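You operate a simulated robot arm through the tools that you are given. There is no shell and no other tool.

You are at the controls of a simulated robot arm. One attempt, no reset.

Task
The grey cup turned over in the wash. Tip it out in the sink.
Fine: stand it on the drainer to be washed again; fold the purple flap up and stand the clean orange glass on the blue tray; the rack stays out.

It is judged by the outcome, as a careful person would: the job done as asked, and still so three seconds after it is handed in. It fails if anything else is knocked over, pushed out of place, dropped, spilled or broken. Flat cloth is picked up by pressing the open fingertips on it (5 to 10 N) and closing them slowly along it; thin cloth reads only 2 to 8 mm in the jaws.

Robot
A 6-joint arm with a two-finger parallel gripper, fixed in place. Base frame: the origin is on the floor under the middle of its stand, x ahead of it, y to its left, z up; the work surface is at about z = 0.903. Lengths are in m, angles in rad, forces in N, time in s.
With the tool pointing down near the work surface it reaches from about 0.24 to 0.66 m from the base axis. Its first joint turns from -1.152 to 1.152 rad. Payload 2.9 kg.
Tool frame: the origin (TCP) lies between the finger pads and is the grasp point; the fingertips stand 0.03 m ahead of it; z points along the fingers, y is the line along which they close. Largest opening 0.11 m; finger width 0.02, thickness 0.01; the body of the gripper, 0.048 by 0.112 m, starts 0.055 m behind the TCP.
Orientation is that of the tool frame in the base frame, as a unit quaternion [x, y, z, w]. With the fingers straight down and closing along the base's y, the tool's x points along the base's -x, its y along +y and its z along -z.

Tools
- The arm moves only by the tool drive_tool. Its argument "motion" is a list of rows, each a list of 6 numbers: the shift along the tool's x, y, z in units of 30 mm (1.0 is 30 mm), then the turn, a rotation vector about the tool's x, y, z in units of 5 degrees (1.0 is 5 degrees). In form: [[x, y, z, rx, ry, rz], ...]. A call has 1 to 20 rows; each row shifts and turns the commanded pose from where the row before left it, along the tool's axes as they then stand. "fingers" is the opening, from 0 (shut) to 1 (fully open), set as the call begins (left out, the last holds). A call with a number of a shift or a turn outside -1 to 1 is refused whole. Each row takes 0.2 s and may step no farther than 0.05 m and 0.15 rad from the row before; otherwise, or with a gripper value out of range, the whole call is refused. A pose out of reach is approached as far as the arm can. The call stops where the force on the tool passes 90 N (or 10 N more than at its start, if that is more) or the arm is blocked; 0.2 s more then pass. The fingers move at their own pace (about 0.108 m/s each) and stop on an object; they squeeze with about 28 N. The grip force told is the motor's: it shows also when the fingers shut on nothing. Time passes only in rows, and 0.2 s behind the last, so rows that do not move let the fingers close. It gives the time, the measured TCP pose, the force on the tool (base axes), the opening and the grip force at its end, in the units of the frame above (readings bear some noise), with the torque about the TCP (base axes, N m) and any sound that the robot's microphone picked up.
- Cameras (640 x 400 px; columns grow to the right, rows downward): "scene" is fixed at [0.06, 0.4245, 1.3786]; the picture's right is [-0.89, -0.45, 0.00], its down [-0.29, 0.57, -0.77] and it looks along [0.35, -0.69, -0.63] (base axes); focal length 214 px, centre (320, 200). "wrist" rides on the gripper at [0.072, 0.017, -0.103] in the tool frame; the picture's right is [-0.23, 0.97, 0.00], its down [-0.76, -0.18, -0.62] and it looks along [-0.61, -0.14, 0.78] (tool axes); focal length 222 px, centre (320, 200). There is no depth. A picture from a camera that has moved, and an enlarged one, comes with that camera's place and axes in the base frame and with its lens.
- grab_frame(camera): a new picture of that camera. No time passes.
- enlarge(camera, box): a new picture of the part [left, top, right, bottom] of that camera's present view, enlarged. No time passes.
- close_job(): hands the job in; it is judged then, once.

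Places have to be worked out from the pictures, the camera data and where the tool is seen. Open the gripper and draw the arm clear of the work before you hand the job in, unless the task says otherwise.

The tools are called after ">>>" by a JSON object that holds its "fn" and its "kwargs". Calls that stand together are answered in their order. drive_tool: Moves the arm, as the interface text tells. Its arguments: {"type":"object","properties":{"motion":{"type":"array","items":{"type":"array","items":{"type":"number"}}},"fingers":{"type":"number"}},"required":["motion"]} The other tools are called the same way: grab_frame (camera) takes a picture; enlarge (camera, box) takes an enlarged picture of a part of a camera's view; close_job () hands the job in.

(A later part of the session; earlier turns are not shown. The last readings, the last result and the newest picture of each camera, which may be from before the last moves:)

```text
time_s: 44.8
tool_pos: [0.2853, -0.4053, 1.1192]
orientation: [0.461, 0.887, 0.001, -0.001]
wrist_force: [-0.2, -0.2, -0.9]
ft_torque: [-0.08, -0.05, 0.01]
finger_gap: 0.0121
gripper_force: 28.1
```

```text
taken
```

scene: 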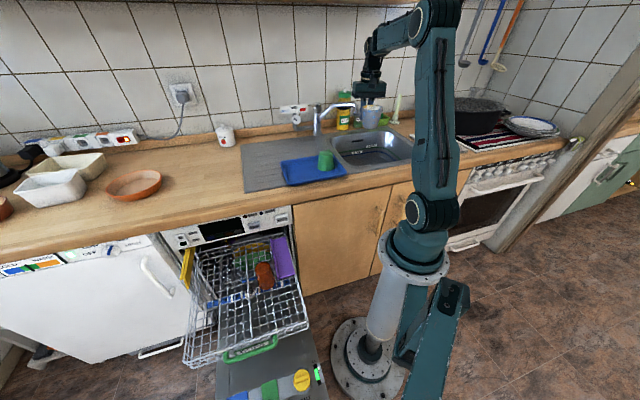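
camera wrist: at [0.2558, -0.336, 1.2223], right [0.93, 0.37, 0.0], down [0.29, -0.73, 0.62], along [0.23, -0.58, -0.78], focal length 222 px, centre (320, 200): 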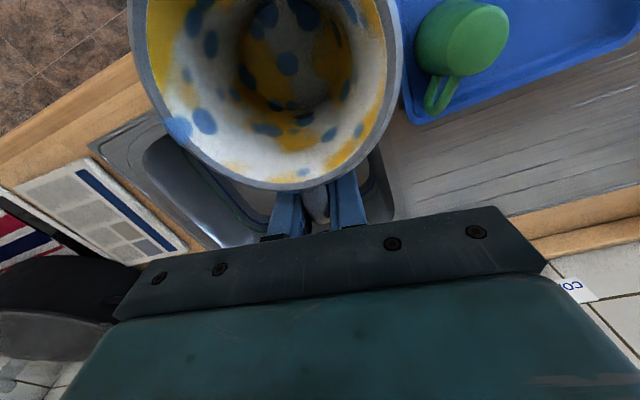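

The mug is upright again. I carry it over the tray toward the free left strip of the drainer, coming lower only after passing the green mug.

>>> {"fn": "drive_tool", "kwargs": {"motion": [[0.04, 0.5, 0, 0, 0, 0], [0.071, 0.943, 0, 0, 0, 0], [0.071, 0.943, 0, 0, 0, 0], [0.071, 0.943, 0, 0, 0, 0], [0.071, 0.943, 0, 0, 0, 0], [0.071, 0.943, 0, 0, 0, 0], [0.071, 0.943, 0, 0, 0, 0], [0.071, 0.943, 0, 0, 0, 0], [0.071, 0.943, 0, 0, 0, 0], [0.071, 0.943, 0.4, 0, 0, 0], [0.071, 0.943, 0.4, 0, 0, 0], [0.071, 0.943, 0.4, 0, 0, 0], [0.071, 0.943, 0.4, 0, 0, 0], [0.071, 0.943, 0.4, 0, 0, 0], [0.04, 0.443, 0.4, 0, 0, 0]]}}

>>> {"fn": "grab_frame", "kwargs": {"camera": "wrist"}}

>>> {"fn": "grab_frame", "kwargs": {"camera": "scene"}}

>>> {"fn": "enlarge", "kwargs": {"camera": "scene", "box": [200, 90, 360, 210]}}

```text
time_s: 48.0
tool_pos: [0.5908, -0.1512, 1.0453]
orientation: [0.461, 0.887, 0.0, 0.0]
wrist_force: [0.7, -0.5, -0.8]
ft_torque: [-0.06, -0.03, -0.04]
finger_gap: 0.0121
gripper_force: 28.0
```

```text
taken
camera wrist: at [0.5619, -0.0828, 1.1489], right [0.93, 0.37, 0.0], down [0.29, -0.73, 0.62], along [0.23, -0.58, -0.78], focal length 222 px, centre (320, 200)
```

wrist: 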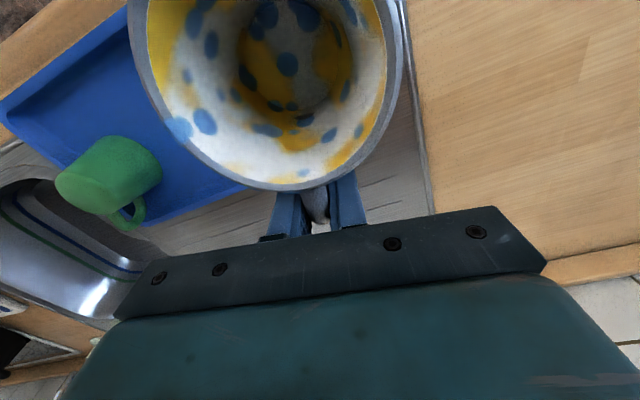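

```text
taken
```

scene: 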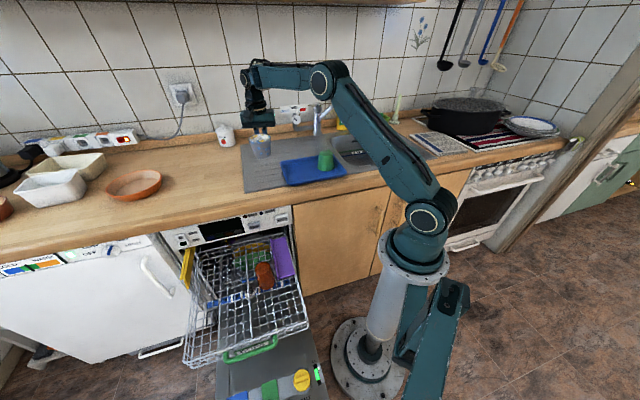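

```text
3.33 times, centred on (280, 150) of scene
camera zoom: at [0.06, 0.4245, 1.3786], right [-0.89, -0.45, 0.0], down [-0.29, 0.57, -0.77], along [0.35, -0.69, -0.63], focal length 715 px, centre (453, 367)
```

zoom: 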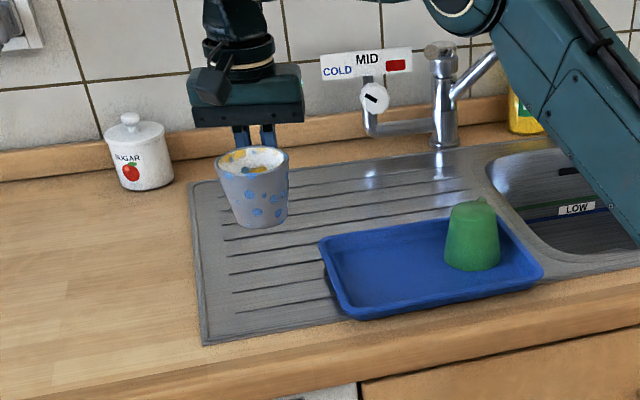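

The mug is over the drainer's left strip at about m 0.33 along the counter, clear of the tray. I shift it 2 cm further onto the ribs and lower to just above the surface.

>>> {"fn": "drive_tool", "kwargs": {"motion": [[-0.35, 0, 0.2, 0, 0, 0], [-0.32, 0, 0.5, 0, 0, 0], [0, 0, 0.6, 0, 0, 0], [0, 0, 0.6, 0, 0, 0], [0, 0, 0.5, 0, 0, 0]]}}

>>> {"fn": "enlarge", "kwargs": {"camera": "scene", "box": [200, 90, 360, 210]}}

```text
time_s: 49.2
tool_pos: [0.6032, -0.169, 0.9744]
orientation: [0.462, 0.887, 0.001, -0.001]
wrist_force: [0.7, 0.3, -1.9]
ft_torque: [-0.05, -0.07, 0.02]
finger_gap: 0.0121
gripper_force: 27.7
```

```text
3.33 times, centred on (280, 150) of scene
camera zoom: at [0.06, 0.4245, 1.3786], right [-0.89, -0.45, 0.0], down [-0.29, 0.57, -0.77], along [0.35, -0.69, -0.63], focal length 715 px, centre (453, 367)
```

zoom: 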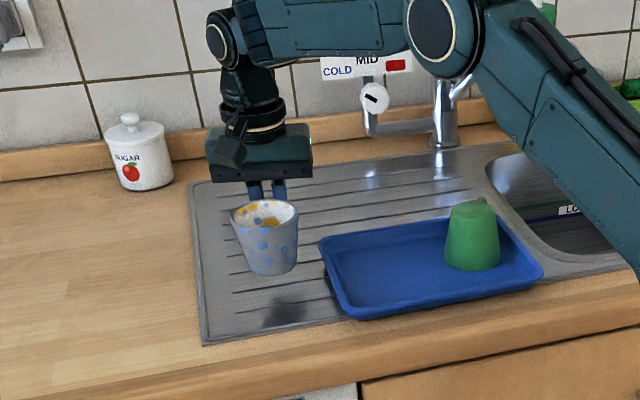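

Mug foot is a few cm above the steel. I lower in small steps, watching the force.

>>> {"fn": "drive_tool", "kwargs": {"motion": [[0, 0, 0.14, 0, 0, 0], [0, 0, 0.14, 0, 0, 0], [0, 0, 0.14, 0, 0, 0], [0, 0, 0.14, 0, 0, 0]]}}

>>> {"fn": "drive_tool", "kwargs": {"motion": [[0, 0, 0.08, 0, 0, 0], [0, 0, 0.08, 0, 0, 0]]}}

>>> {"fn": "enlarge", "kwargs": {"camera": "scene", "box": [230, 130, 310, 190]}}

```text
time_s: 50.2
tool_pos: [0.6028, -0.1702, 0.9594]
orientation: [0.461, 0.887, 0.0, 0.0]
wrist_force: [-0.6, 0.5, -1.6]
ft_torque: [-0.06, -0.08, 0.0]
finger_gap: 0.0118
gripper_force: 28.1
```

```text
time_s: 50.8
tool_pos: [0.6036, -0.1693, 0.9544]
orientation: [0.461, 0.887, 0.001, -0.001]
wrist_force: [1.2, 0.2, -1.9]
ft_torque: [-0.06, -0.06, 0.01]
finger_gap: 0.012
gripper_force: 28.1
```

```text
6.67 times, centred on (270, 160) of scene
camera zoom: at [0.06, 0.4245, 1.3786], right [-0.89, -0.45, 0.0], down [-0.29, 0.57, -0.77], along [0.35, -0.69, -0.63], focal length 1430 px, centre (653, 467)
```

zoom: 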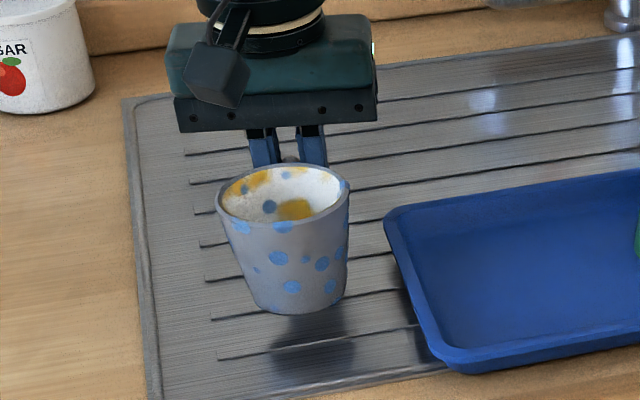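

Still no contact (weight still about 1.9 N). I continue in small steps.

>>> {"fn": "drive_tool", "kwargs": {"motion": [[0, 0, 0.08, 0, 0, 0], [0, 0, 0.08, 0, 0, 0]]}}

>>> {"fn": "drive_tool", "kwargs": {"motion": [[0, 0, 0.07, 0, 0, 0], [0, 0, 0, 0, 0, 0]]}}

>>> {"fn": "enlarge", "kwargs": {"camera": "scene", "box": [230, 130, 310, 190]}}

```text
time_s: 51.4
tool_pos: [0.603, -0.1693, 0.9497]
orientation: [0.461, 0.887, 0.0, -0.001]
wrist_force: [0.2, -0.4, -1.5]
ft_torque: [-0.06, -0.06, 0.0]
finger_gap: 0.0119
gripper_force: 28.8
```

```text
time_s: 52.0
tool_pos: [0.6028, -0.1703, 0.9471]
orientation: [0.462, 0.887, 0.0, -0.002]
wrist_force: [-0.1, 0.0, -1.2]
ft_torque: [-0.09, -0.05, -0.02]
finger_gap: 0.0121
gripper_force: 28.4
```

```text
6.67 times, centred on (270, 160) of scene
camera zoom: at [0.06, 0.4245, 1.3786], right [-0.89, -0.45, 0.0], down [-0.29, 0.57, -0.77], along [0.35, -0.69, -0.63], focal length 1430 px, centre (653, 467)
```

zoom: 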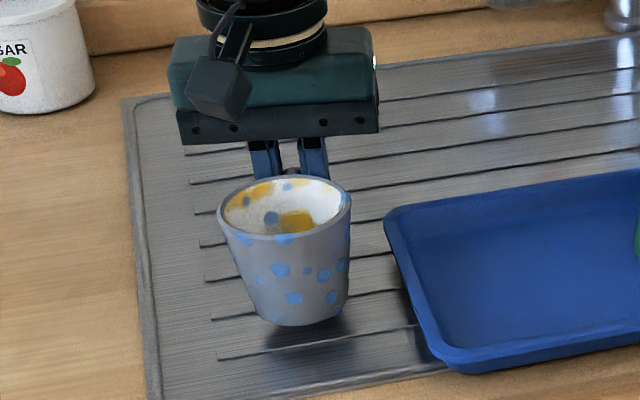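

There is still a visible gap under the mug of about a centimetre. I continue down with small steps.

>>> {"fn": "drive_tool", "kwargs": {"motion": [[0, 0, 0.08, 0, 0, 0], [0, 0, 0.07, 0, 0, 0]]}}

>>> {"fn": "drive_tool", "kwargs": {"motion": [[0, 0, 0.07, 0, 0, 0], [0, 0, 0, 0, 0, 0]]}}

>>> {"fn": "drive_tool", "kwargs": {"motion": [[0, 0, 0.06, 0, 0, 0], [0, 0, 0, 0, 0, 0]]}}

>>> {"fn": "enlarge", "kwargs": {"camera": "scene", "box": [230, 130, 310, 190]}}

```text
time_s: 52.6
tool_pos: [0.6035, -0.1698, 0.9436]
orientation: [0.462, 0.887, 0.001, 0.0]
wrist_force: [-1.0, 0.1, -1.5]
ft_torque: [-0.09, -0.05, 0.0]
finger_gap: 0.0123
gripper_force: 28.2
```

```text
time_s: 53.2
tool_pos: [0.6043, -0.1708, 0.9407]
orientation: [0.461, 0.887, 0.0, -0.001]
wrist_force: [1.0, -0.8, -1.8]
ft_torque: [-0.02, -0.07, -0.02]
finger_gap: 0.0122
gripper_force: 28.1
```

```text
time_s: 53.8
tool_pos: [0.6022, -0.1705, 0.9387]
orientation: [0.462, 0.887, 0.0, -0.001]
wrist_force: [0.5, -0.6, -1.0]
ft_torque: [-0.07, -0.03, -0.01]
finger_gap: 0.0122
gripper_force: 28.2
```

```text
6.67 times, centred on (270, 160) of scene
camera zoom: at [0.06, 0.4245, 1.3786], right [-0.89, -0.45, 0.0], down [-0.29, 0.57, -0.77], along [0.35, -0.69, -0.63], focal length 1430 px, centre (653, 467)
```

zoom: 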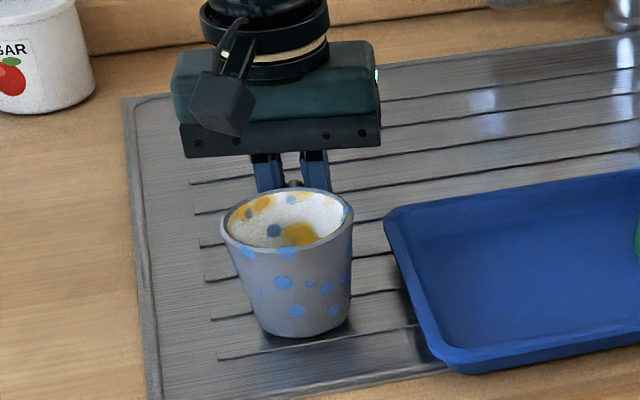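

Nearly down; the foot meets its reflection closely. Two-millimetre steps now.

>>> {"fn": "drive_tool", "kwargs": {"motion": [[0, 0, 0.06, 0, 0, 0], [0, 0, 0, 0, 0, 0]]}}

>>> {"fn": "drive_tool", "kwargs": {"motion": [[0, 0, 0.04, 0, 0, 0], [0, 0, 0, 0, 0, 0]]}}

>>> {"fn": "enlarge", "kwargs": {"camera": "scene", "box": [245, 140, 295, 190]}}

```text
time_s: 54.4
tool_pos: [0.6021, -0.1701, 0.9365]
orientation: [0.461, 0.887, 0.0, -0.001]
wrist_force: [0.0, -0.7, -1.2]
ft_torque: [-0.05, -0.07, 0.0]
finger_gap: 0.0121
gripper_force: 28.0
```

```text
time_s: 55.0
tool_pos: [0.6026, -0.1696, 0.936]
orientation: [0.462, 0.887, 0.001, 0.001]
wrist_force: [0.1, -0.2, 5.6]
ft_torque: [0.38, 0.27, 0.03]
finger_gap: 0.0122
gripper_force: 27.8
```

```text
8.00 times, centred on (270, 165) of scene
camera zoom: at [0.0599, 0.4245, 1.3786], right [-0.89, -0.45, 0.0], down [-0.29, 0.57, -0.77], along [0.35, -0.69, -0.63], focal length 1716 px, centre (720, 480)
```

zoom: 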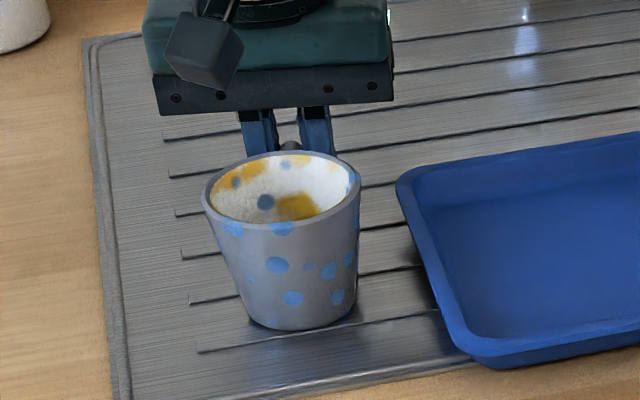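

Contact at the mug's foot (about 7 N, centred on the mug). I open the fingers a little to release the handle.

>>> {"fn": "drive_tool", "kwargs": {"motion": [[0, 0, 0, 0, 0, 0], [0, 0, 0, 0, 0, 0], [0, 0, 0, 0, 0, 0]], "fingers": 0.3}}

>>> {"fn": "enlarge", "kwargs": {"camera": "scene", "box": [245, 140, 295, 190]}}

>>> {"fn": "grab_frame", "kwargs": {"camera": "wrist"}}

```text
time_s: 55.8
tool_pos: [0.6024, -0.1692, 0.9343]
orientation: [0.462, 0.887, 0.0, 0.0]
wrist_force: [0.3, -0.9, -0.1]
ft_torque: [0.01, 0.03, -0.01]
finger_gap: 0.033
gripper_force: 0.0
```

```text
8.00 times, centred on (270, 165) of scene
camera zoom: at [0.06, 0.4245, 1.3786], right [-0.89, -0.45, 0.0], down [-0.29, 0.57, -0.77], along [0.35, -0.69, -0.63], focal length 1716 px, centre (720, 480)
```

zoom: 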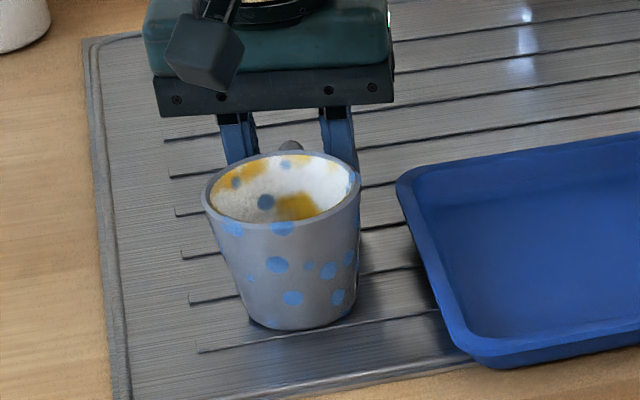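

```text
taken
camera wrist: at [0.574, -0.1007, 1.0384], right [0.93, 0.37, 0.0], down [0.29, -0.73, 0.62], along [0.23, -0.58, -0.78], focal length 222 px, centre (320, 200)
```

wrist: 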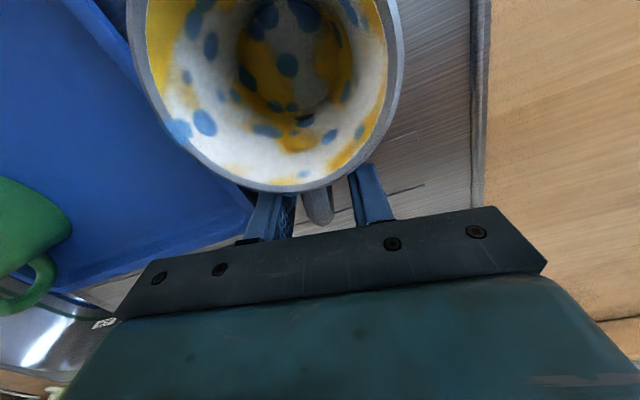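

The handle is free and the mug stands on the drainer. I rise straight up, away from the mug.

>>> {"fn": "drive_tool", "kwargs": {"motion": [[0, 0, -0.4, 0, 0, 0], [0, 0, -0.8, 0, 0, 0], [0, 0, -0.9, 0, 0, 0], [0, 0, -0.9, 0, 0, 0], [0, 0, -0.9, 0, 0, 0], [0, 0, -0.6, 0, 0, 0]]}}

>>> {"fn": "enlarge", "kwargs": {"camera": "scene", "box": [200, 90, 360, 210]}}

```text
time_s: 57.2
tool_pos: [0.6013, -0.1695, 1.0698]
orientation: [0.462, 0.887, 0.001, -0.001]
wrist_force: [0.3, 0.6, -0.7]
ft_torque: [0.0, -0.02, -0.03]
finger_gap: 0.0333
gripper_force: 0.1
```

```text
3.33 times, centred on (280, 150) of scene
camera zoom: at [0.06, 0.4245, 1.3786], right [-0.89, -0.45, 0.0], down [-0.29, 0.57, -0.77], along [0.35, -0.69, -0.63], focal length 715 px, centre (453, 367)
```

zoom: 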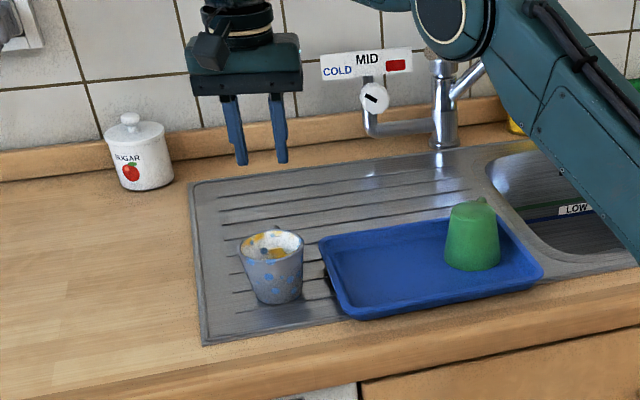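

The mug stands well on the drainer, clear of the tray. I move back over the mug at height, toward the rack, to look at the flap.

>>> {"fn": "drive_tool", "kwargs": {"motion": [[0.5, -0.025, 0, 0, 0, 0], [0.934, -0.046, 0, 0, 0, 0], [0.934, -0.046, 0, 0, 0, 0], [0.934, -0.046, 0, 0, 0, 0], [0.934, -0.046, 0, 0, 0, 0], [0.934, -0.046, 0, 0, 0, 0], [0.934, -0.046, 0, 0, 0, 0], [0.934, -0.046, 0, 0, 0, 0], [0.934, -0.046, 0, 0, 0, 0], [0.934, -0.046, 0, 0, 0, 0], [0.934, -0.046, 0, 0, 0, 0], [0.934, -0.046, 0, 0, 0, 0], [0.934, -0.046, 0, 0, 0, 0], [0.934, -0.046, 0, 0, 0, 0], [0.934, -0.046, 0, 0, 0, 0], [0.434, -0.022, 0, 0, 0, 0]]}}

>>> {"fn": "drive_tool", "kwargs": {"motion": [[0, 0, 0.9, 0, 0, -0.9], [0, 0, 0.9, 0, 0, -0.85], [0, 0, 0.9, 0, 0, 0], [0, 0, 0.9, 0, 0, 0], [0, 0, 0.9, 0, 0, 0], [0, 0, 0.9, 0, 0, 0], [0, 0, 0.9, 0, 0, 0]], "fingers": 0.3}}

>>> {"fn": "grab_frame", "kwargs": {"camera": "wrist"}}

>>> {"fn": "grab_frame", "kwargs": {"camera": "scene"}}

```text
time_s: 60.6
tool_pos: [0.3432, 0.1634, 1.0711]
orientation: [0.461, 0.887, 0.0, 0.001]
wrist_force: [-0.4, -1.1, 0.9]
ft_torque: [0.01, 0.0, 0.01]
finger_gap: 0.0328
gripper_force: 0.0
```

```text
time_s: 62.2
tool_pos: [0.3426, 0.1624, 0.882]
orientation: [0.392, 0.92, 0.001, 0.0]
wrist_force: [1.0, -1.0, 0.0]
ft_torque: [0.01, 0.01, 0.0]
finger_gap: 0.0331
gripper_force: 0.1
```

```text
taken
camera wrist: at [0.3045, 0.2271, 0.9855], right [0.86, 0.51, 0.0], down [0.4, -0.67, 0.62], along [0.32, -0.54, -0.78], focal length 222 px, centre (320, 200)
```

wrist: 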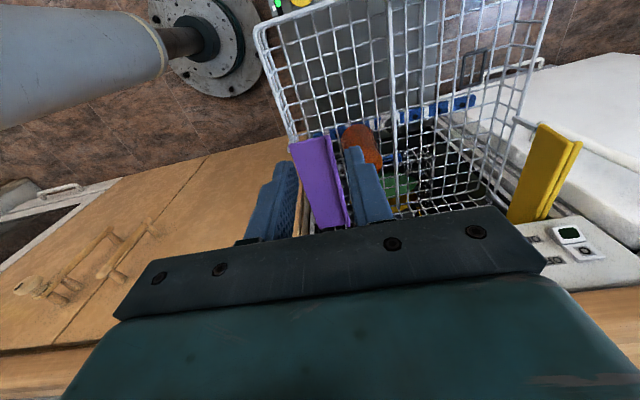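

```text
taken
```

scene: 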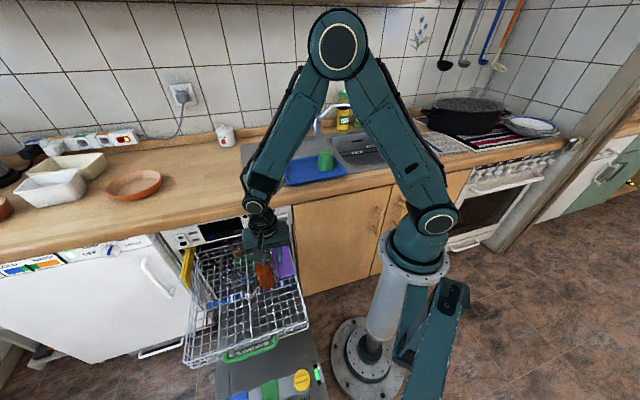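

I enlarge this view on the flap and glass.

>>> {"fn": "enlarge", "kwargs": {"camera": "wrist", "box": [260, 100, 420, 240]}}

>>> {"fn": "enlarge", "kwargs": {"camera": "scene", "box": [235, 225, 315, 305]}}

```text
2.86 times, centred on (340, 170) of wrist
camera zoom: at [0.3045, 0.2271, 0.9855], right [0.86, 0.51, 0.0], down [0.4, -0.67, 0.62], along [0.32, -0.54, -0.78], focal length 635 px, centre (263, 286)
```

zoom: 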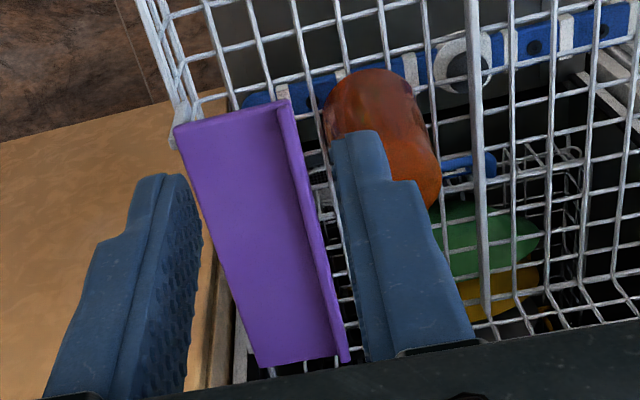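

```text
5.00 times, centred on (275, 265) of scene
camera zoom: at [0.06, 0.4245, 1.3786], right [-0.89, -0.45, 0.0], down [-0.29, 0.57, -0.77], along [0.35, -0.69, -0.63], focal length 1072 px, centre (545, -125)
```

zoom: 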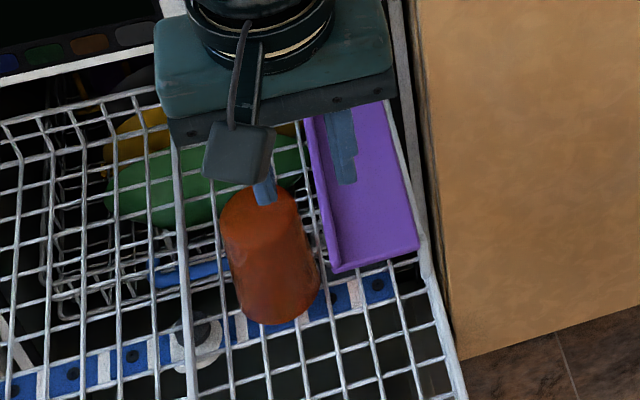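

The flap is a horizontal plate hinged on the robot-side edge (m≈0.298, z≈0.667) with a raised lip on its inner edge near the glass. I'll lift it with the closed fingers put under its front edge like a bar, so I close, tilt the tool 45° toward the wall at a safe height, and look at it from the front.

>>> {"fn": "drive_tool", "kwargs": {"motion": [[0, 0, 0, 0, -1, 0], [0, 0, 0, 0, -1, 0], [0, 0, 0, 0, -1, 0], [0, 0, 0, 0, -1, 0], [0, 0, 0, 0, -1, 0], [0, 0, 0, 0, -1, 0], [0, 0, 0, 0, -1, 0], [0, 0, 0, 0, -1, 0], [0, 0, 0, 0, -1, 0], [0.715, -0.137, 0.558, 0, 0, 0], [0.715, -0.137, 0.558, 0, 0, 0], [0.715, -0.137, 0.558, 0, 0, 0], [0.715, -0.137, 0.558, 0, 0, 0], [0.715, -0.137, 0.558, 0, 0, 0], [0.715, -0.137, 0.558, 0, 0, 0]], "fingers": 0.0}}

>>> {"fn": "grab_frame", "kwargs": {"camera": "wrist"}}

>>> {"fn": "enlarge", "kwargs": {"camera": "scene", "box": [220, 200, 330, 330]}}

```text
time_s: 65.4
tool_pos: [0.314, 0.1599, 0.7196]
orientation: [0.363, 0.85, -0.149, 0.352]
wrist_force: [0.2, 0.3, -0.6]
ft_torque: [0.01, -0.01, -0.01]
finger_gap: 0.0
gripper_force: 27.8
```

```text
taken
camera wrist: at [0.2382, 0.2614, 0.7411], right [0.81, 0.56, 0.16], down [-0.06, -0.2, 0.98], along [0.58, -0.81, -0.13], focal length 222 px, centre (320, 200)
```

wrist: 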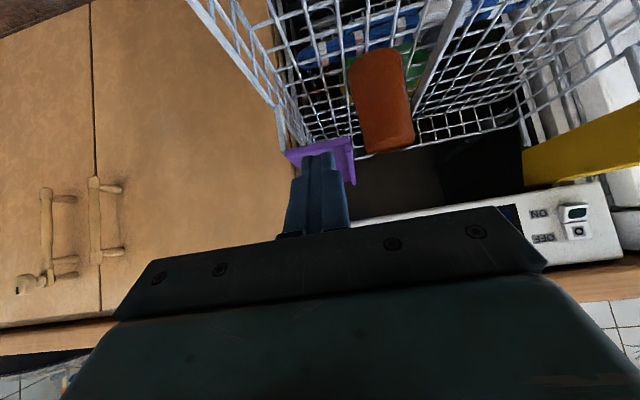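

```text
3.08 times, centred on (275, 265) of scene
camera zoom: at [0.06, 0.4245, 1.3786], right [-0.89, -0.45, 0.0], down [-0.29, 0.57, -0.77], along [0.35, -0.69, -0.63], focal length 660 px, centre (458, 0)
```

zoom: 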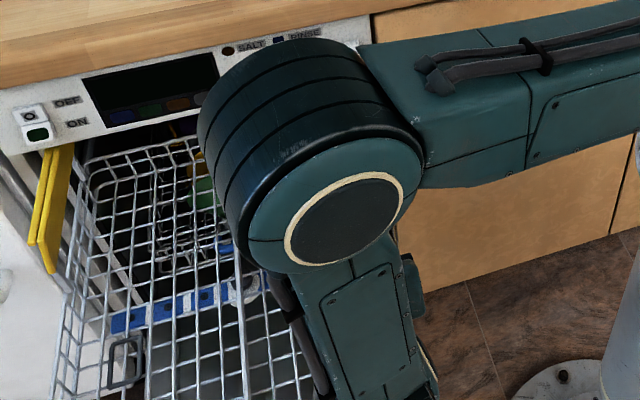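

The view is inverted here (picture-down is world-up). I enlarge on the flap's front.

>>> {"fn": "enlarge", "kwargs": {"camera": "wrist", "box": [240, 20, 440, 240]}}

>>> {"fn": "enlarge", "kwargs": {"camera": "wrist", "box": [270, 100, 370, 200]}}

>>> {"fn": "grab_frame", "kwargs": {"camera": "scene"}}

```text
1.82 times, centred on (340, 130) of wrist
camera zoom: at [0.2382, 0.2614, 0.7411], right [0.81, 0.56, 0.16], down [-0.06, -0.2, 0.98], along [0.58, -0.81, -0.13], focal length 404 px, centre (284, 327)
```

zoom: 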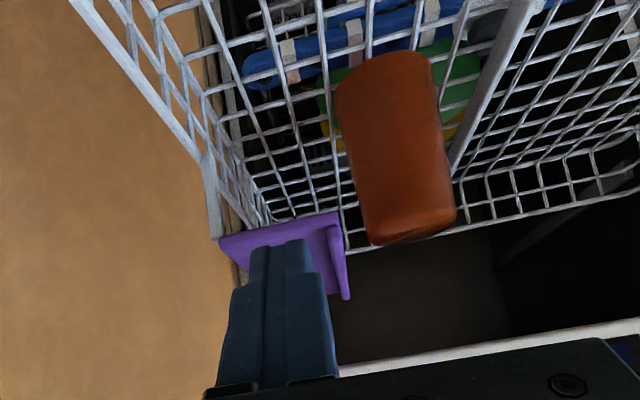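

```text
4.00 times, centred on (320, 150) of wrist
camera zoom: at [0.2382, 0.2614, 0.7411], right [0.81, 0.56, 0.16], down [-0.06, -0.2, 0.98], along [0.58, -0.81, -0.13], focal length 888 px, centre (320, 400)
```

zoom: 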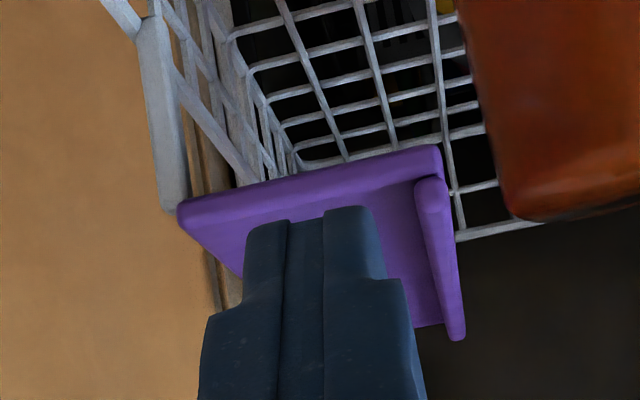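

```text
taken
```

scene: 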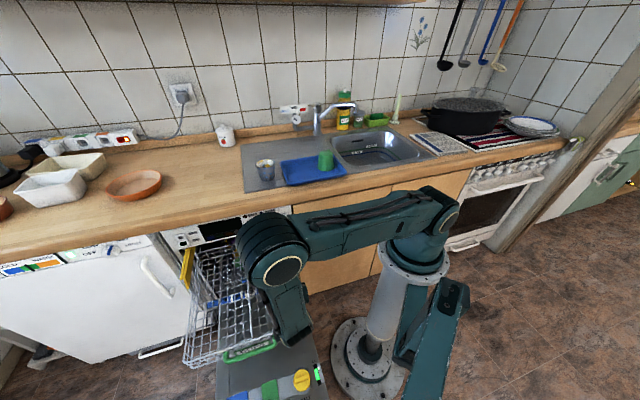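

The view shows clearly: plate underside at z≈0.662, front edge at n≈-0.172, hinge post on the left, lip up on the right, nothing under the front part. I go down in front of the flap with the closed fingers, then take a picture before sliding under.

>>> {"fn": "drive_tool", "kwargs": {"motion": [[0.53, 0.05, 0.53, 0, 0, 0], [0.53, 0.05, 0.53, 0, 0, 0], [0.53, 0.05, 0.53, 0, 0, 0], [0.53, 0.05, 0.53, 0, 0, 0]]}}

>>> {"fn": "grab_frame", "kwargs": {"camera": "wrist"}}

```text
time_s: 66.4
tool_pos: [0.3181, 0.1643, 0.6291]
orientation: [0.364, 0.849, -0.151, 0.351]
wrist_force: [-0.2, 0.5, -1.0]
ft_torque: [-0.03, -0.05, 0.0]
finger_gap: 0.0001
gripper_force: 28.0
```

```text
taken
camera wrist: at [0.2434, 0.2649, 0.6512], right [0.81, 0.56, 0.16], down [-0.06, -0.19, 0.98], along [0.58, -0.81, -0.12], focal length 222 px, centre (320, 200)
```

wrist: 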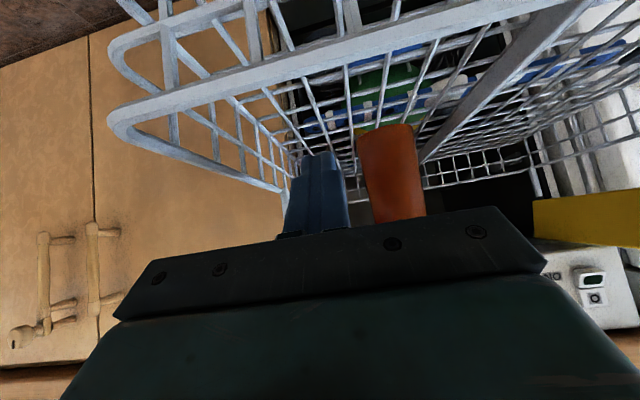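

The rack's front rim is at z≈0.606, about 2 cm or more below the camera housing. I slide the fingers 7 cm toward the wall, under the flap.

>>> {"fn": "drive_tool", "kwargs": {"motion": [[-0.573, 0, 0.573, 0, 0, 0], [-0.573, 0, 0.573, 0, 0, 0], [-0.573, 0, 0.573, 0, 0, 0]]}}

>>> {"fn": "grab_frame", "kwargs": {"camera": "wrist"}}

>>> {"fn": "enlarge", "kwargs": {"camera": "wrist", "box": [220, 20, 440, 240]}}

```text
time_s: 67.2
tool_pos: [0.3698, 0.1105, 0.6276]
orientation: [0.362, 0.85, -0.15, 0.352]
wrist_force: [0.4, 0.6, 0.9]
ft_torque: [0.01, 0.0, 0.0]
finger_gap: 0.0
gripper_force: 27.7
```

```text
taken
camera wrist: at [0.2942, 0.2105, 0.6494], right [0.81, 0.56, 0.16], down [-0.06, -0.19, 0.98], along [0.58, -0.81, -0.12], focal length 222 px, centre (320, 200)
```

wrist: 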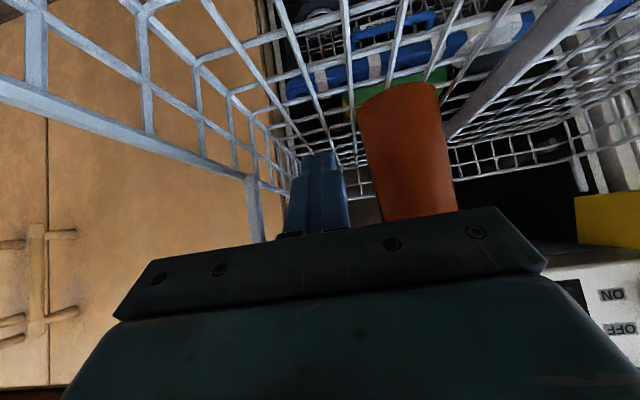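

```text
1.82 times, centred on (330, 130) of wrist
camera zoom: at [0.2942, 0.2105, 0.6494], right [0.81, 0.56, 0.16], down [-0.06, -0.19, 0.98], along [0.58, -0.81, -0.12], focal length 404 px, centre (302, 327)
```

zoom: 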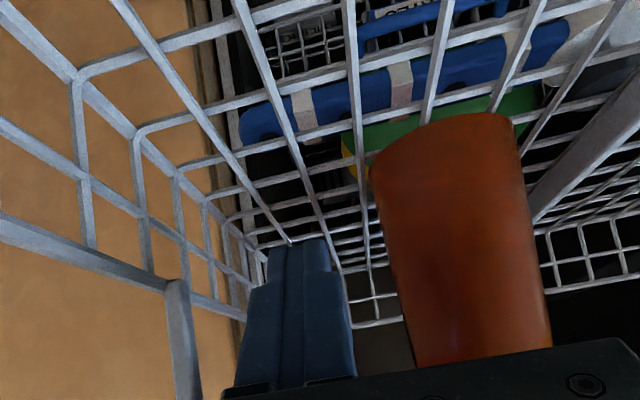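

The fingers are under the flap's front part with about 1.5 cm to go to its underside. I raise gently and watch the force.

>>> {"fn": "drive_tool", "kwargs": {"motion": [[-0.205, 0.09, -0.205, 0, 0, 0], [-0.212, 0.033, -0.212, 0, 0, 0], [-0.212, -0.033, -0.212, 0, 0, 0]]}}

>>> {"fn": "grab_frame", "kwargs": {"camera": "wrist"}}

>>> {"fn": "grab_frame", "kwargs": {"camera": "scene"}}

```text
time_s: 68.0
tool_pos: [0.3697, 0.1117, 0.6557]
orientation: [0.363, 0.85, -0.151, 0.351]
wrist_force: [-0.8, 1.7, -2.0]
ft_torque: [-0.01, -0.04, -0.01]
finger_gap: 0.0002
gripper_force: 28.4
```

```text
taken
camera wrist: at [0.2954, 0.2139, 0.678], right [0.81, 0.56, 0.16], down [-0.06, -0.2, 0.98], along [0.58, -0.81, -0.13], focal length 222 px, centre (320, 200)
```

wrist: 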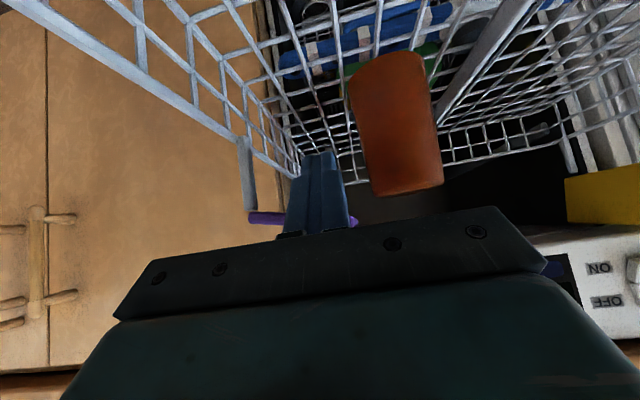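

```text
taken
```

scene: 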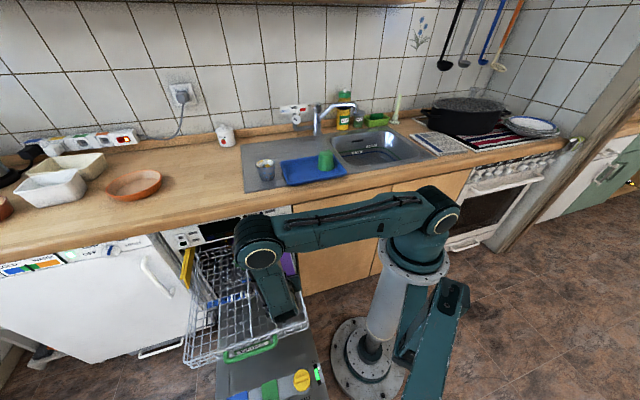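

A light contact (about 2 N) has appeared; I check that the fingers are under the plate.

>>> {"fn": "enlarge", "kwargs": {"camera": "wrist", "box": [230, 120, 390, 260]}}

>>> {"fn": "enlarge", "kwargs": {"camera": "scene", "box": [230, 200, 320, 290]}}

```text
2.86 times, centred on (310, 190) of wrist
camera zoom: at [0.2954, 0.2139, 0.678], right [0.81, 0.56, 0.16], down [-0.06, -0.2, 0.98], along [0.58, -0.81, -0.13], focal length 635 px, centre (349, 229)
```

zoom: 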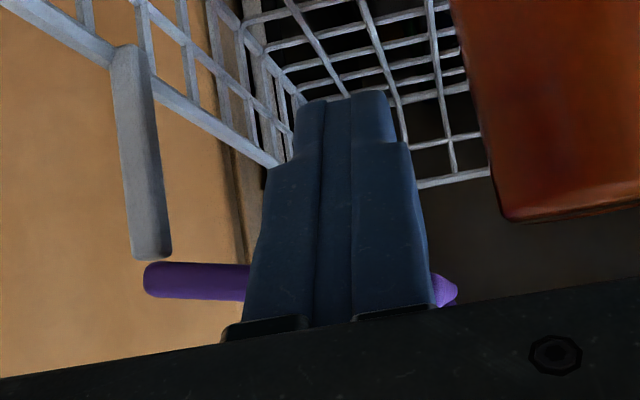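

```text
4.44 times, centred on (275, 245) of scene
camera zoom: at [0.06, 0.4245, 1.3786], right [-0.89, -0.45, 0.0], down [-0.29, 0.57, -0.77], along [0.35, -0.69, -0.63], focal length 953 px, centre (520, 0)
```

zoom: 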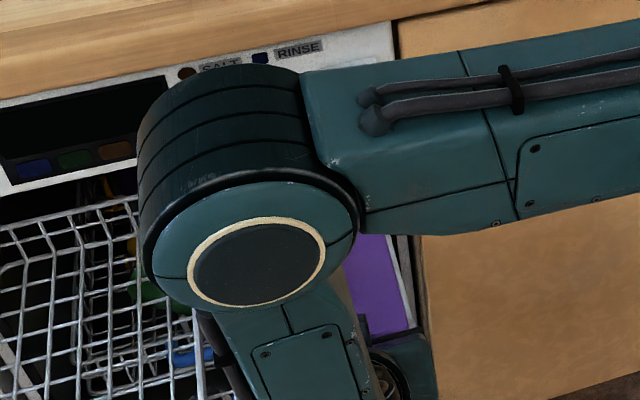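

The plate has begun to turn up (about 12°) about its hinge. I follow its arc: up and toward the hinge side.

>>> {"fn": "drive_tool", "kwargs": {"motion": [[-0.273, -0.05, -0.273, 0, 0, 0], [-0.247, -0.17, -0.247, 0, 0, 0], [-0.2, -0.233, -0.2, 0, 0, 0], [-0.07, -0.183, -0.07, 0, 0, 0]]}}

>>> {"fn": "enlarge", "kwargs": {"camera": "wrist", "box": [220, 120, 400, 260]}}

>>> {"fn": "enlarge", "kwargs": {"camera": "scene", "box": [230, 200, 320, 290]}}

```text
time_s: 69.0
tool_pos: [0.3562, 0.0996, 0.6915]
orientation: [0.362, 0.85, -0.149, 0.352]
wrist_force: [0.3, 0.2, 0.1]
ft_torque: [0.01, 0.02, -0.01]
finger_gap: 0.0
gripper_force: 27.8
```

```text
2.86 times, centred on (310, 190) of wrist
camera zoom: at [0.2819, 0.2005, 0.7122], right [0.81, 0.56, 0.16], down [-0.06, -0.19, 0.98], along [0.58, -0.81, -0.12], focal length 635 px, centre (349, 229)
```

zoom: 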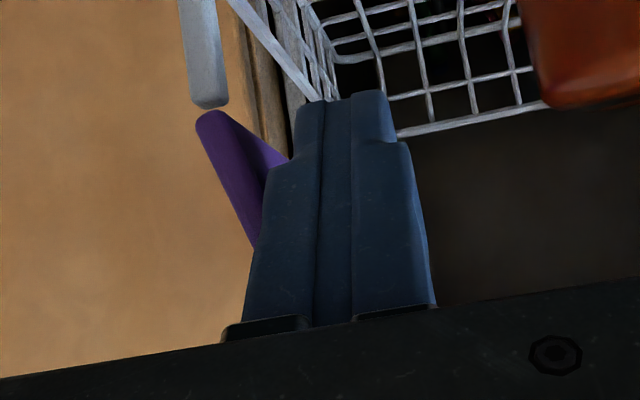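

```text
4.44 times, centred on (275, 245) of scene
camera zoom: at [0.06, 0.4245, 1.3786], right [-0.89, -0.45, 0.0], down [-0.29, 0.57, -0.77], along [0.35, -0.69, -0.63], focal length 953 px, centre (520, 0)
```

zoom: 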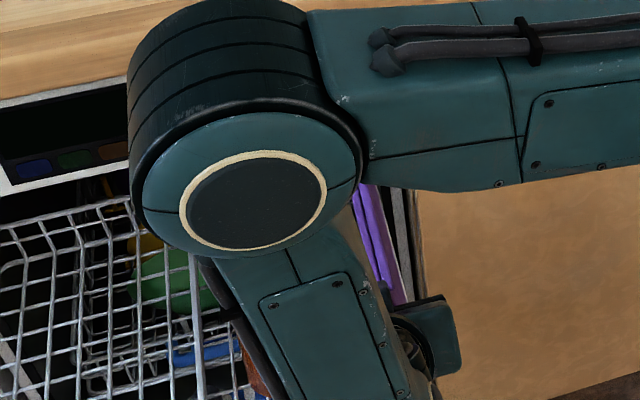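

The flap is at about 70°. I keep pushing toward the hinge side to bring it to vertical and feel for its stop.

>>> {"fn": "drive_tool", "kwargs": {"motion": [[-0.02, -0.25, -0.02, 0, 0, 0], [0, -0.25, 0, 0, 0, 0], [0, -0.15, 0, 0, 0, 0]]}}

>>> {"fn": "enlarge", "kwargs": {"camera": "wrist", "box": [220, 120, 400, 260]}}

```text
time_s: 69.8
tool_pos: [0.3496, 0.0961, 0.692]
orientation: [0.361, 0.851, -0.134, 0.357]
wrist_force: [36.4, 38.1, 0.4]
ft_torque: [-0.34, 0.35, 0.27]
finger_gap: 0.0
gripper_force: 28.0
```

```text
2.86 times, centred on (310, 190) of wrist
camera zoom: at [0.2733, 0.1953, 0.7142], right [0.8, 0.57, 0.19], down [-0.08, -0.22, 0.97], along [0.59, -0.79, -0.13], focal length 635 px, centre (349, 229)
```

zoom: 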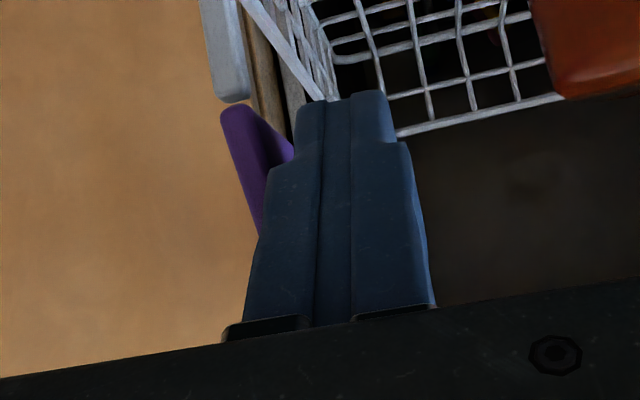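

The tool now meets a firm stop: 52 N directed along +m, acting right at the finger–flap contact, so the flap seems to be at its upper end stop (about 76–80°). I back off to release the pressure and see whether the flap stays.

>>> {"fn": "drive_tool", "kwargs": {"motion": [[0, 0.25, 0, 0, 0, 0], [0, 0.25, 0, 0, 0, 0], [0, 0.2, 0, 0, 0, 0], [0, 0, 0, 0, 0, 0]]}}

>>> {"fn": "enlarge", "kwargs": {"camera": "wrist", "box": [220, 120, 400, 260]}}

>>> {"fn": "enlarge", "kwargs": {"camera": "scene", "box": [230, 200, 320, 290]}}

```text
time_s: 70.8
tool_pos: [0.3557, 0.1017, 0.692]
orientation: [0.363, 0.85, -0.151, 0.351]
wrist_force: [0.7, 0.0, 0.8]
ft_torque: [-0.01, -0.01, 0.02]
finger_gap: 0.0
gripper_force: 27.9
```

```text
2.86 times, centred on (310, 190) of wrist
camera zoom: at [0.2817, 0.2015, 0.7135], right [0.82, 0.56, 0.16], down [-0.06, -0.19, 0.98], along [0.58, -0.81, -0.12], focal length 635 px, centre (349, 229)
```

zoom: 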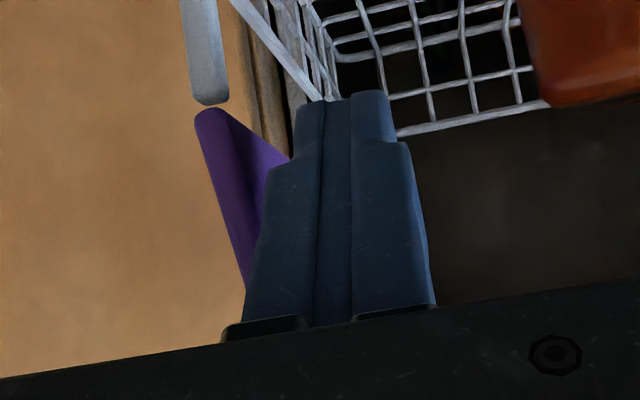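

```text
4.44 times, centred on (275, 245) of scene
camera zoom: at [0.06, 0.4245, 1.3786], right [-0.89, -0.45, 0.0], down [-0.29, 0.57, -0.77], along [0.35, -0.69, -0.63], focal length 953 px, centre (520, 0)
```

zoom: 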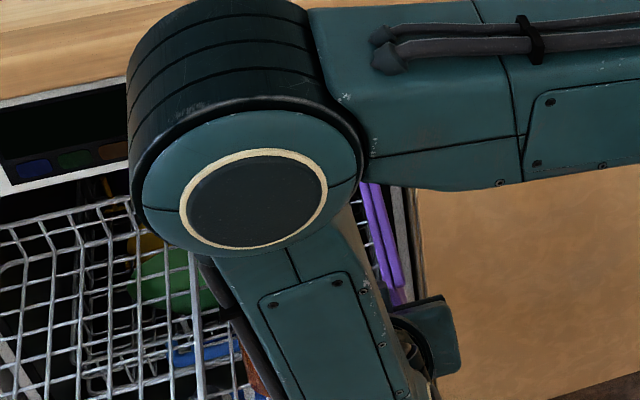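

The flap now stays at about 77° with no force from the fingers, steeper than when they first were here, so it holds at its stop. I back out toward the room and up to view it.

>>> {"fn": "drive_tool", "kwargs": {"motion": [[0, 0.15, 0, 0, 0, 0], [0.53, 0.05, -0.53, 0, 0, 0], [0.53, 0, -0.53, 0, 0, 0], [0.53, 0, -0.53, 0, 0, 0], [0.53, 0, -0.53, 0, 0, 0]]}}

>>> {"fn": "grab_frame", "kwargs": {"camera": "wrist"}}

>>> {"fn": "enlarge", "kwargs": {"camera": "wrist", "box": [230, 60, 430, 240]}}

```text
time_s: 72.0
tool_pos: [0.2988, 0.1702, 0.6892]
orientation: [0.363, 0.85, -0.151, 0.351]
wrist_force: [0.8, 0.2, -0.1]
ft_torque: [-0.04, 0.01, 0.01]
finger_gap: 0.0001
gripper_force: 27.9
```

```text
taken
camera wrist: at [0.2233, 0.271, 0.7125], right [0.81, 0.56, 0.16], down [-0.06, -0.19, 0.98], along [0.58, -0.81, -0.12], focal length 222 px, centre (320, 200)
```

wrist: 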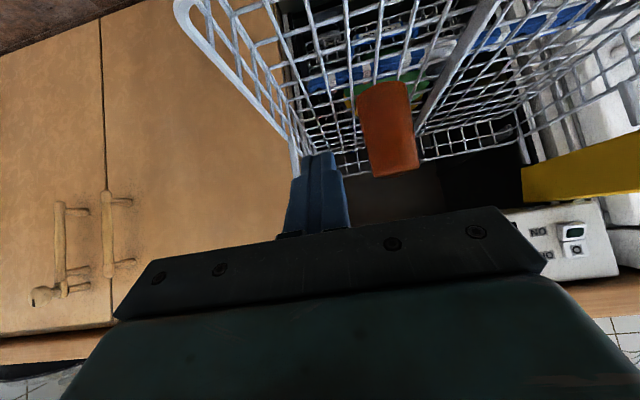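

```text
2.22 times, centred on (330, 150) of wrist
camera zoom: at [0.2233, 0.271, 0.7125], right [0.81, 0.56, 0.16], down [-0.06, -0.19, 0.98], along [0.58, -0.81, -0.12], focal length 494 px, centre (298, 311)
```

zoom: 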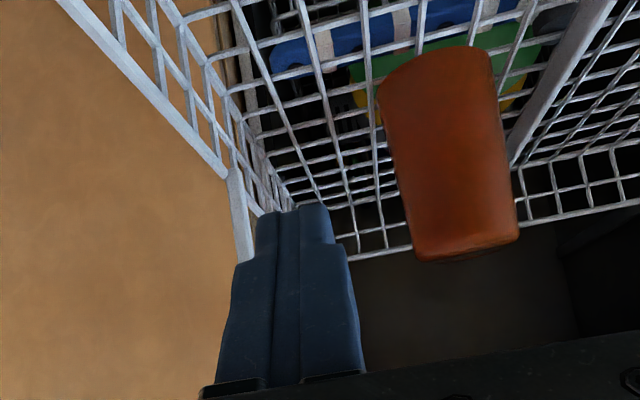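

The flap is not visible beside the fingers any more, so it stays up. I rise and turn the tool back to vertical for a proper view.

>>> {"fn": "drive_tool", "kwargs": {"motion": [[-0.65, 0, -0.65, 0, 0, 0], [-0.65, 0, -0.65, 0, 0, 0], [-0.65, 0, -0.65, 0, 0, 0], [-0.65, 0, -0.65, 0, 0, 0], [-0.65, 0, -0.65, 0, 0, 0], [-0.65, 0, -0.65, 0, 0, 0], [0, 0, 0, 0, 1, 0], [0, 0, 0, 0, 1, 0], [0, 0, 0, 0, 1, 0], [0, 0, 0, 0, 1, 0], [0, 0, 0, 0, 1, 0], [0, 0, 0, 0, 1, 0], [0, 0, 0, 0, 1, 0], [0, 0, 0, 0, 1, 0], [0, 0, 0, 0, 1, 0]], "fingers": 0.8}}

>>> {"fn": "grab_frame", "kwargs": {"camera": "wrist"}}

>>> {"fn": "grab_frame", "kwargs": {"camera": "scene"}}

```text
time_s: 75.2
tool_pos: [0.2997, 0.1703, 0.8561]
orientation: [0.392, 0.92, 0.0, -0.001]
wrist_force: [-0.2, -0.2, 0.1]
ft_torque: [-0.01, 0.0, 0.01]
finger_gap: 0.0881
gripper_force: 0.1
```

```text
taken
camera wrist: at [0.2609, 0.2337, 0.9599], right [0.86, 0.51, 0.0], down [0.4, -0.67, 0.62], along [0.32, -0.53, -0.78], focal length 222 px, centre (320, 200)
```

wrist: 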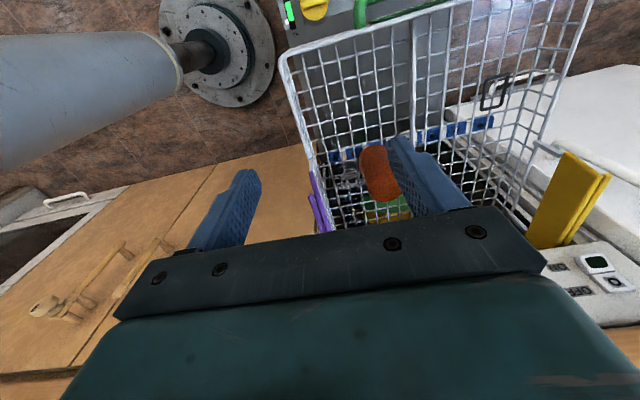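

```text
taken
```

scene: 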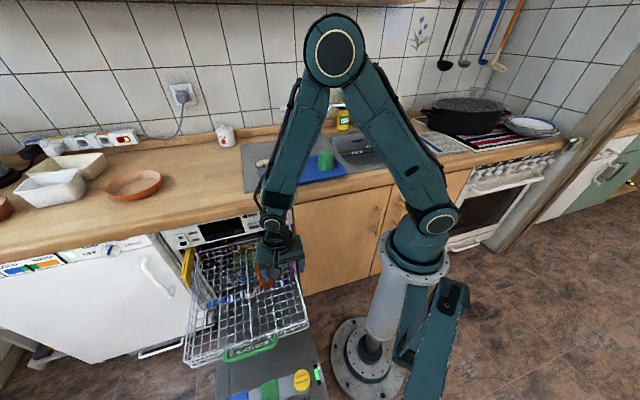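

The flap is folded up (seen edge-on). I enlarge for the glass position.

>>> {"fn": "enlarge", "kwargs": {"camera": "wrist", "box": [280, 110, 460, 240]}}

>>> {"fn": "enlarge", "kwargs": {"camera": "scene", "box": [235, 225, 315, 305]}}

```text
3.08 times, centred on (370, 175) of wrist
camera zoom: at [0.2609, 0.2337, 0.9599], right [0.86, 0.51, 0.0], down [0.4, -0.67, 0.62], along [0.32, -0.53, -0.78], focal length 684 px, centre (166, 277)
```

zoom: 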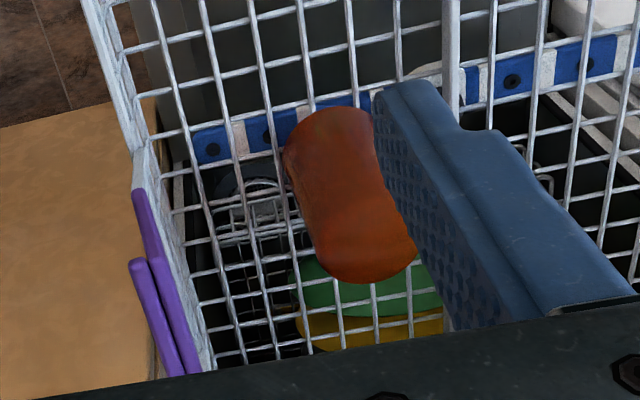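

```text
5.00 times, centred on (275, 265) of scene
camera zoom: at [0.06, 0.4245, 1.3786], right [-0.89, -0.45, 0.0], down [-0.29, 0.57, -0.77], along [0.35, -0.69, -0.63], focal length 1072 px, centre (545, -125)
```

zoom: 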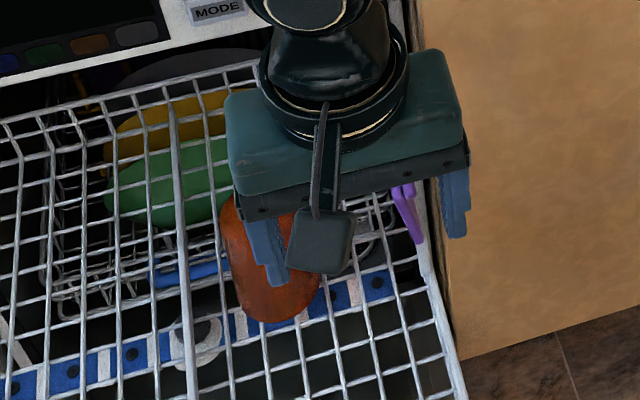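

The flap stands up at its stop. The glass axis is near (0.464, 0.1035), top z≈0.655, about 6 cm wide. Before descending I check the counter edge position near the glass.

>>> {"fn": "enlarge", "kwargs": {"camera": "scene", "box": [200, 170, 330, 250]}}

```text
4.92 times, centred on (265, 210) of scene
camera zoom: at [0.06, 0.4245, 1.3786], right [-0.89, -0.45, 0.0], down [-0.29, 0.57, -0.77], along [0.35, -0.69, -0.63], focal length 1056 px, centre (591, 151)
```

zoom: 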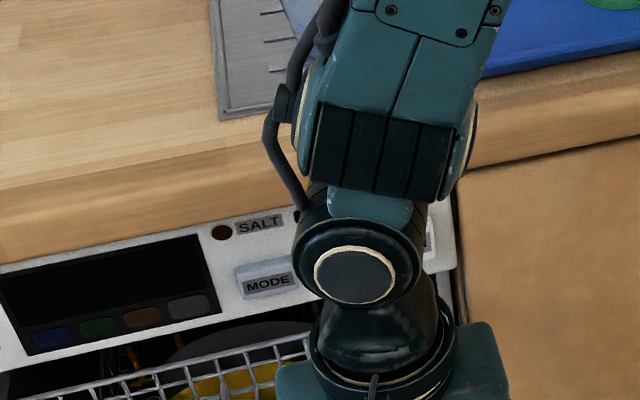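

The counter face is at n≈-0.36, 11 cm beyond the glass axis, enough for a vertical approach. I move above the glass with the jaws open 88 mm, closing direction along the counter.

>>> {"fn": "drive_tool", "kwargs": {"motion": [[-0.9, 0.4, 0.5, 0, 0, 0], [-0.9, 0.4, 0.5, 0, 0, 0], [-0.9, 0.4, 0.5, 0, 0, 0], [-0.9, 0.4, 0.5, 0, 0, 0], [-0.9, 0.4, 0.5, 0, 0, 0], [-0.9, 0.4, 0.5, 0, 0, 0]]}}

>>> {"fn": "grab_frame", "kwargs": {"camera": "wrist"}}

>>> {"fn": "enlarge", "kwargs": {"camera": "wrist", "box": [180, 0, 460, 250]}}

>>> {"fn": "enlarge", "kwargs": {"camera": "scene", "box": [225, 200, 325, 300]}}

```text
time_s: 76.6
tool_pos: [0.4634, 0.0994, 0.7663]
orientation: [0.392, 0.92, 0.001, -0.001]
wrist_force: [0.7, -0.6, 0.4]
ft_torque: [-0.03, 0.0, 0.02]
finger_gap: 0.0882
gripper_force: 0.1
```

```text
taken
camera wrist: at [0.4248, 0.1639, 0.8691], right [0.86, 0.51, 0.0], down [0.4, -0.67, 0.62], along [0.32, -0.54, -0.78], focal length 222 px, centre (320, 200)
```

wrist: 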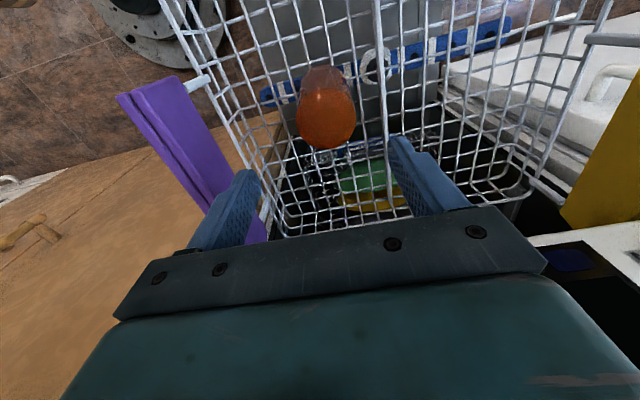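

```text
1.60 times, centred on (320, 125) of wrist
camera zoom: at [0.4248, 0.1639, 0.8691], right [0.86, 0.51, 0.0], down [0.4, -0.67, 0.62], along [0.32, -0.54, -0.78], focal length 355 px, centre (320, 320)
```

zoom: 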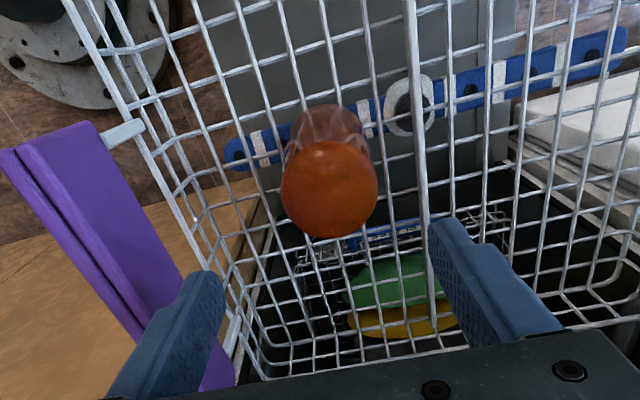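

```text
4.00 times, centred on (275, 250) of scene
camera zoom: at [0.06, 0.4245, 1.3786], right [-0.89, -0.45, 0.0], down [-0.29, 0.57, -0.77], along [0.35, -0.69, -0.63], focal length 858 px, centre (500, 0)
```

zoom: 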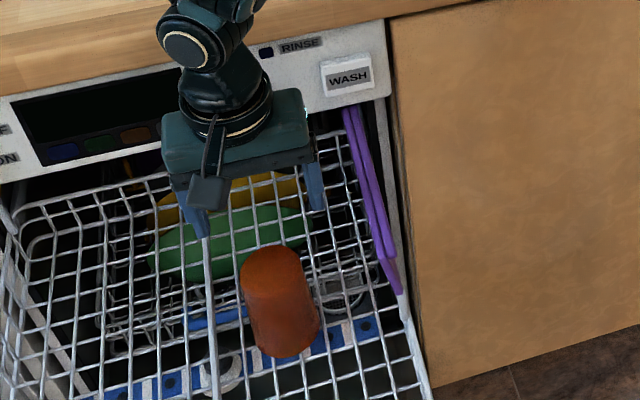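

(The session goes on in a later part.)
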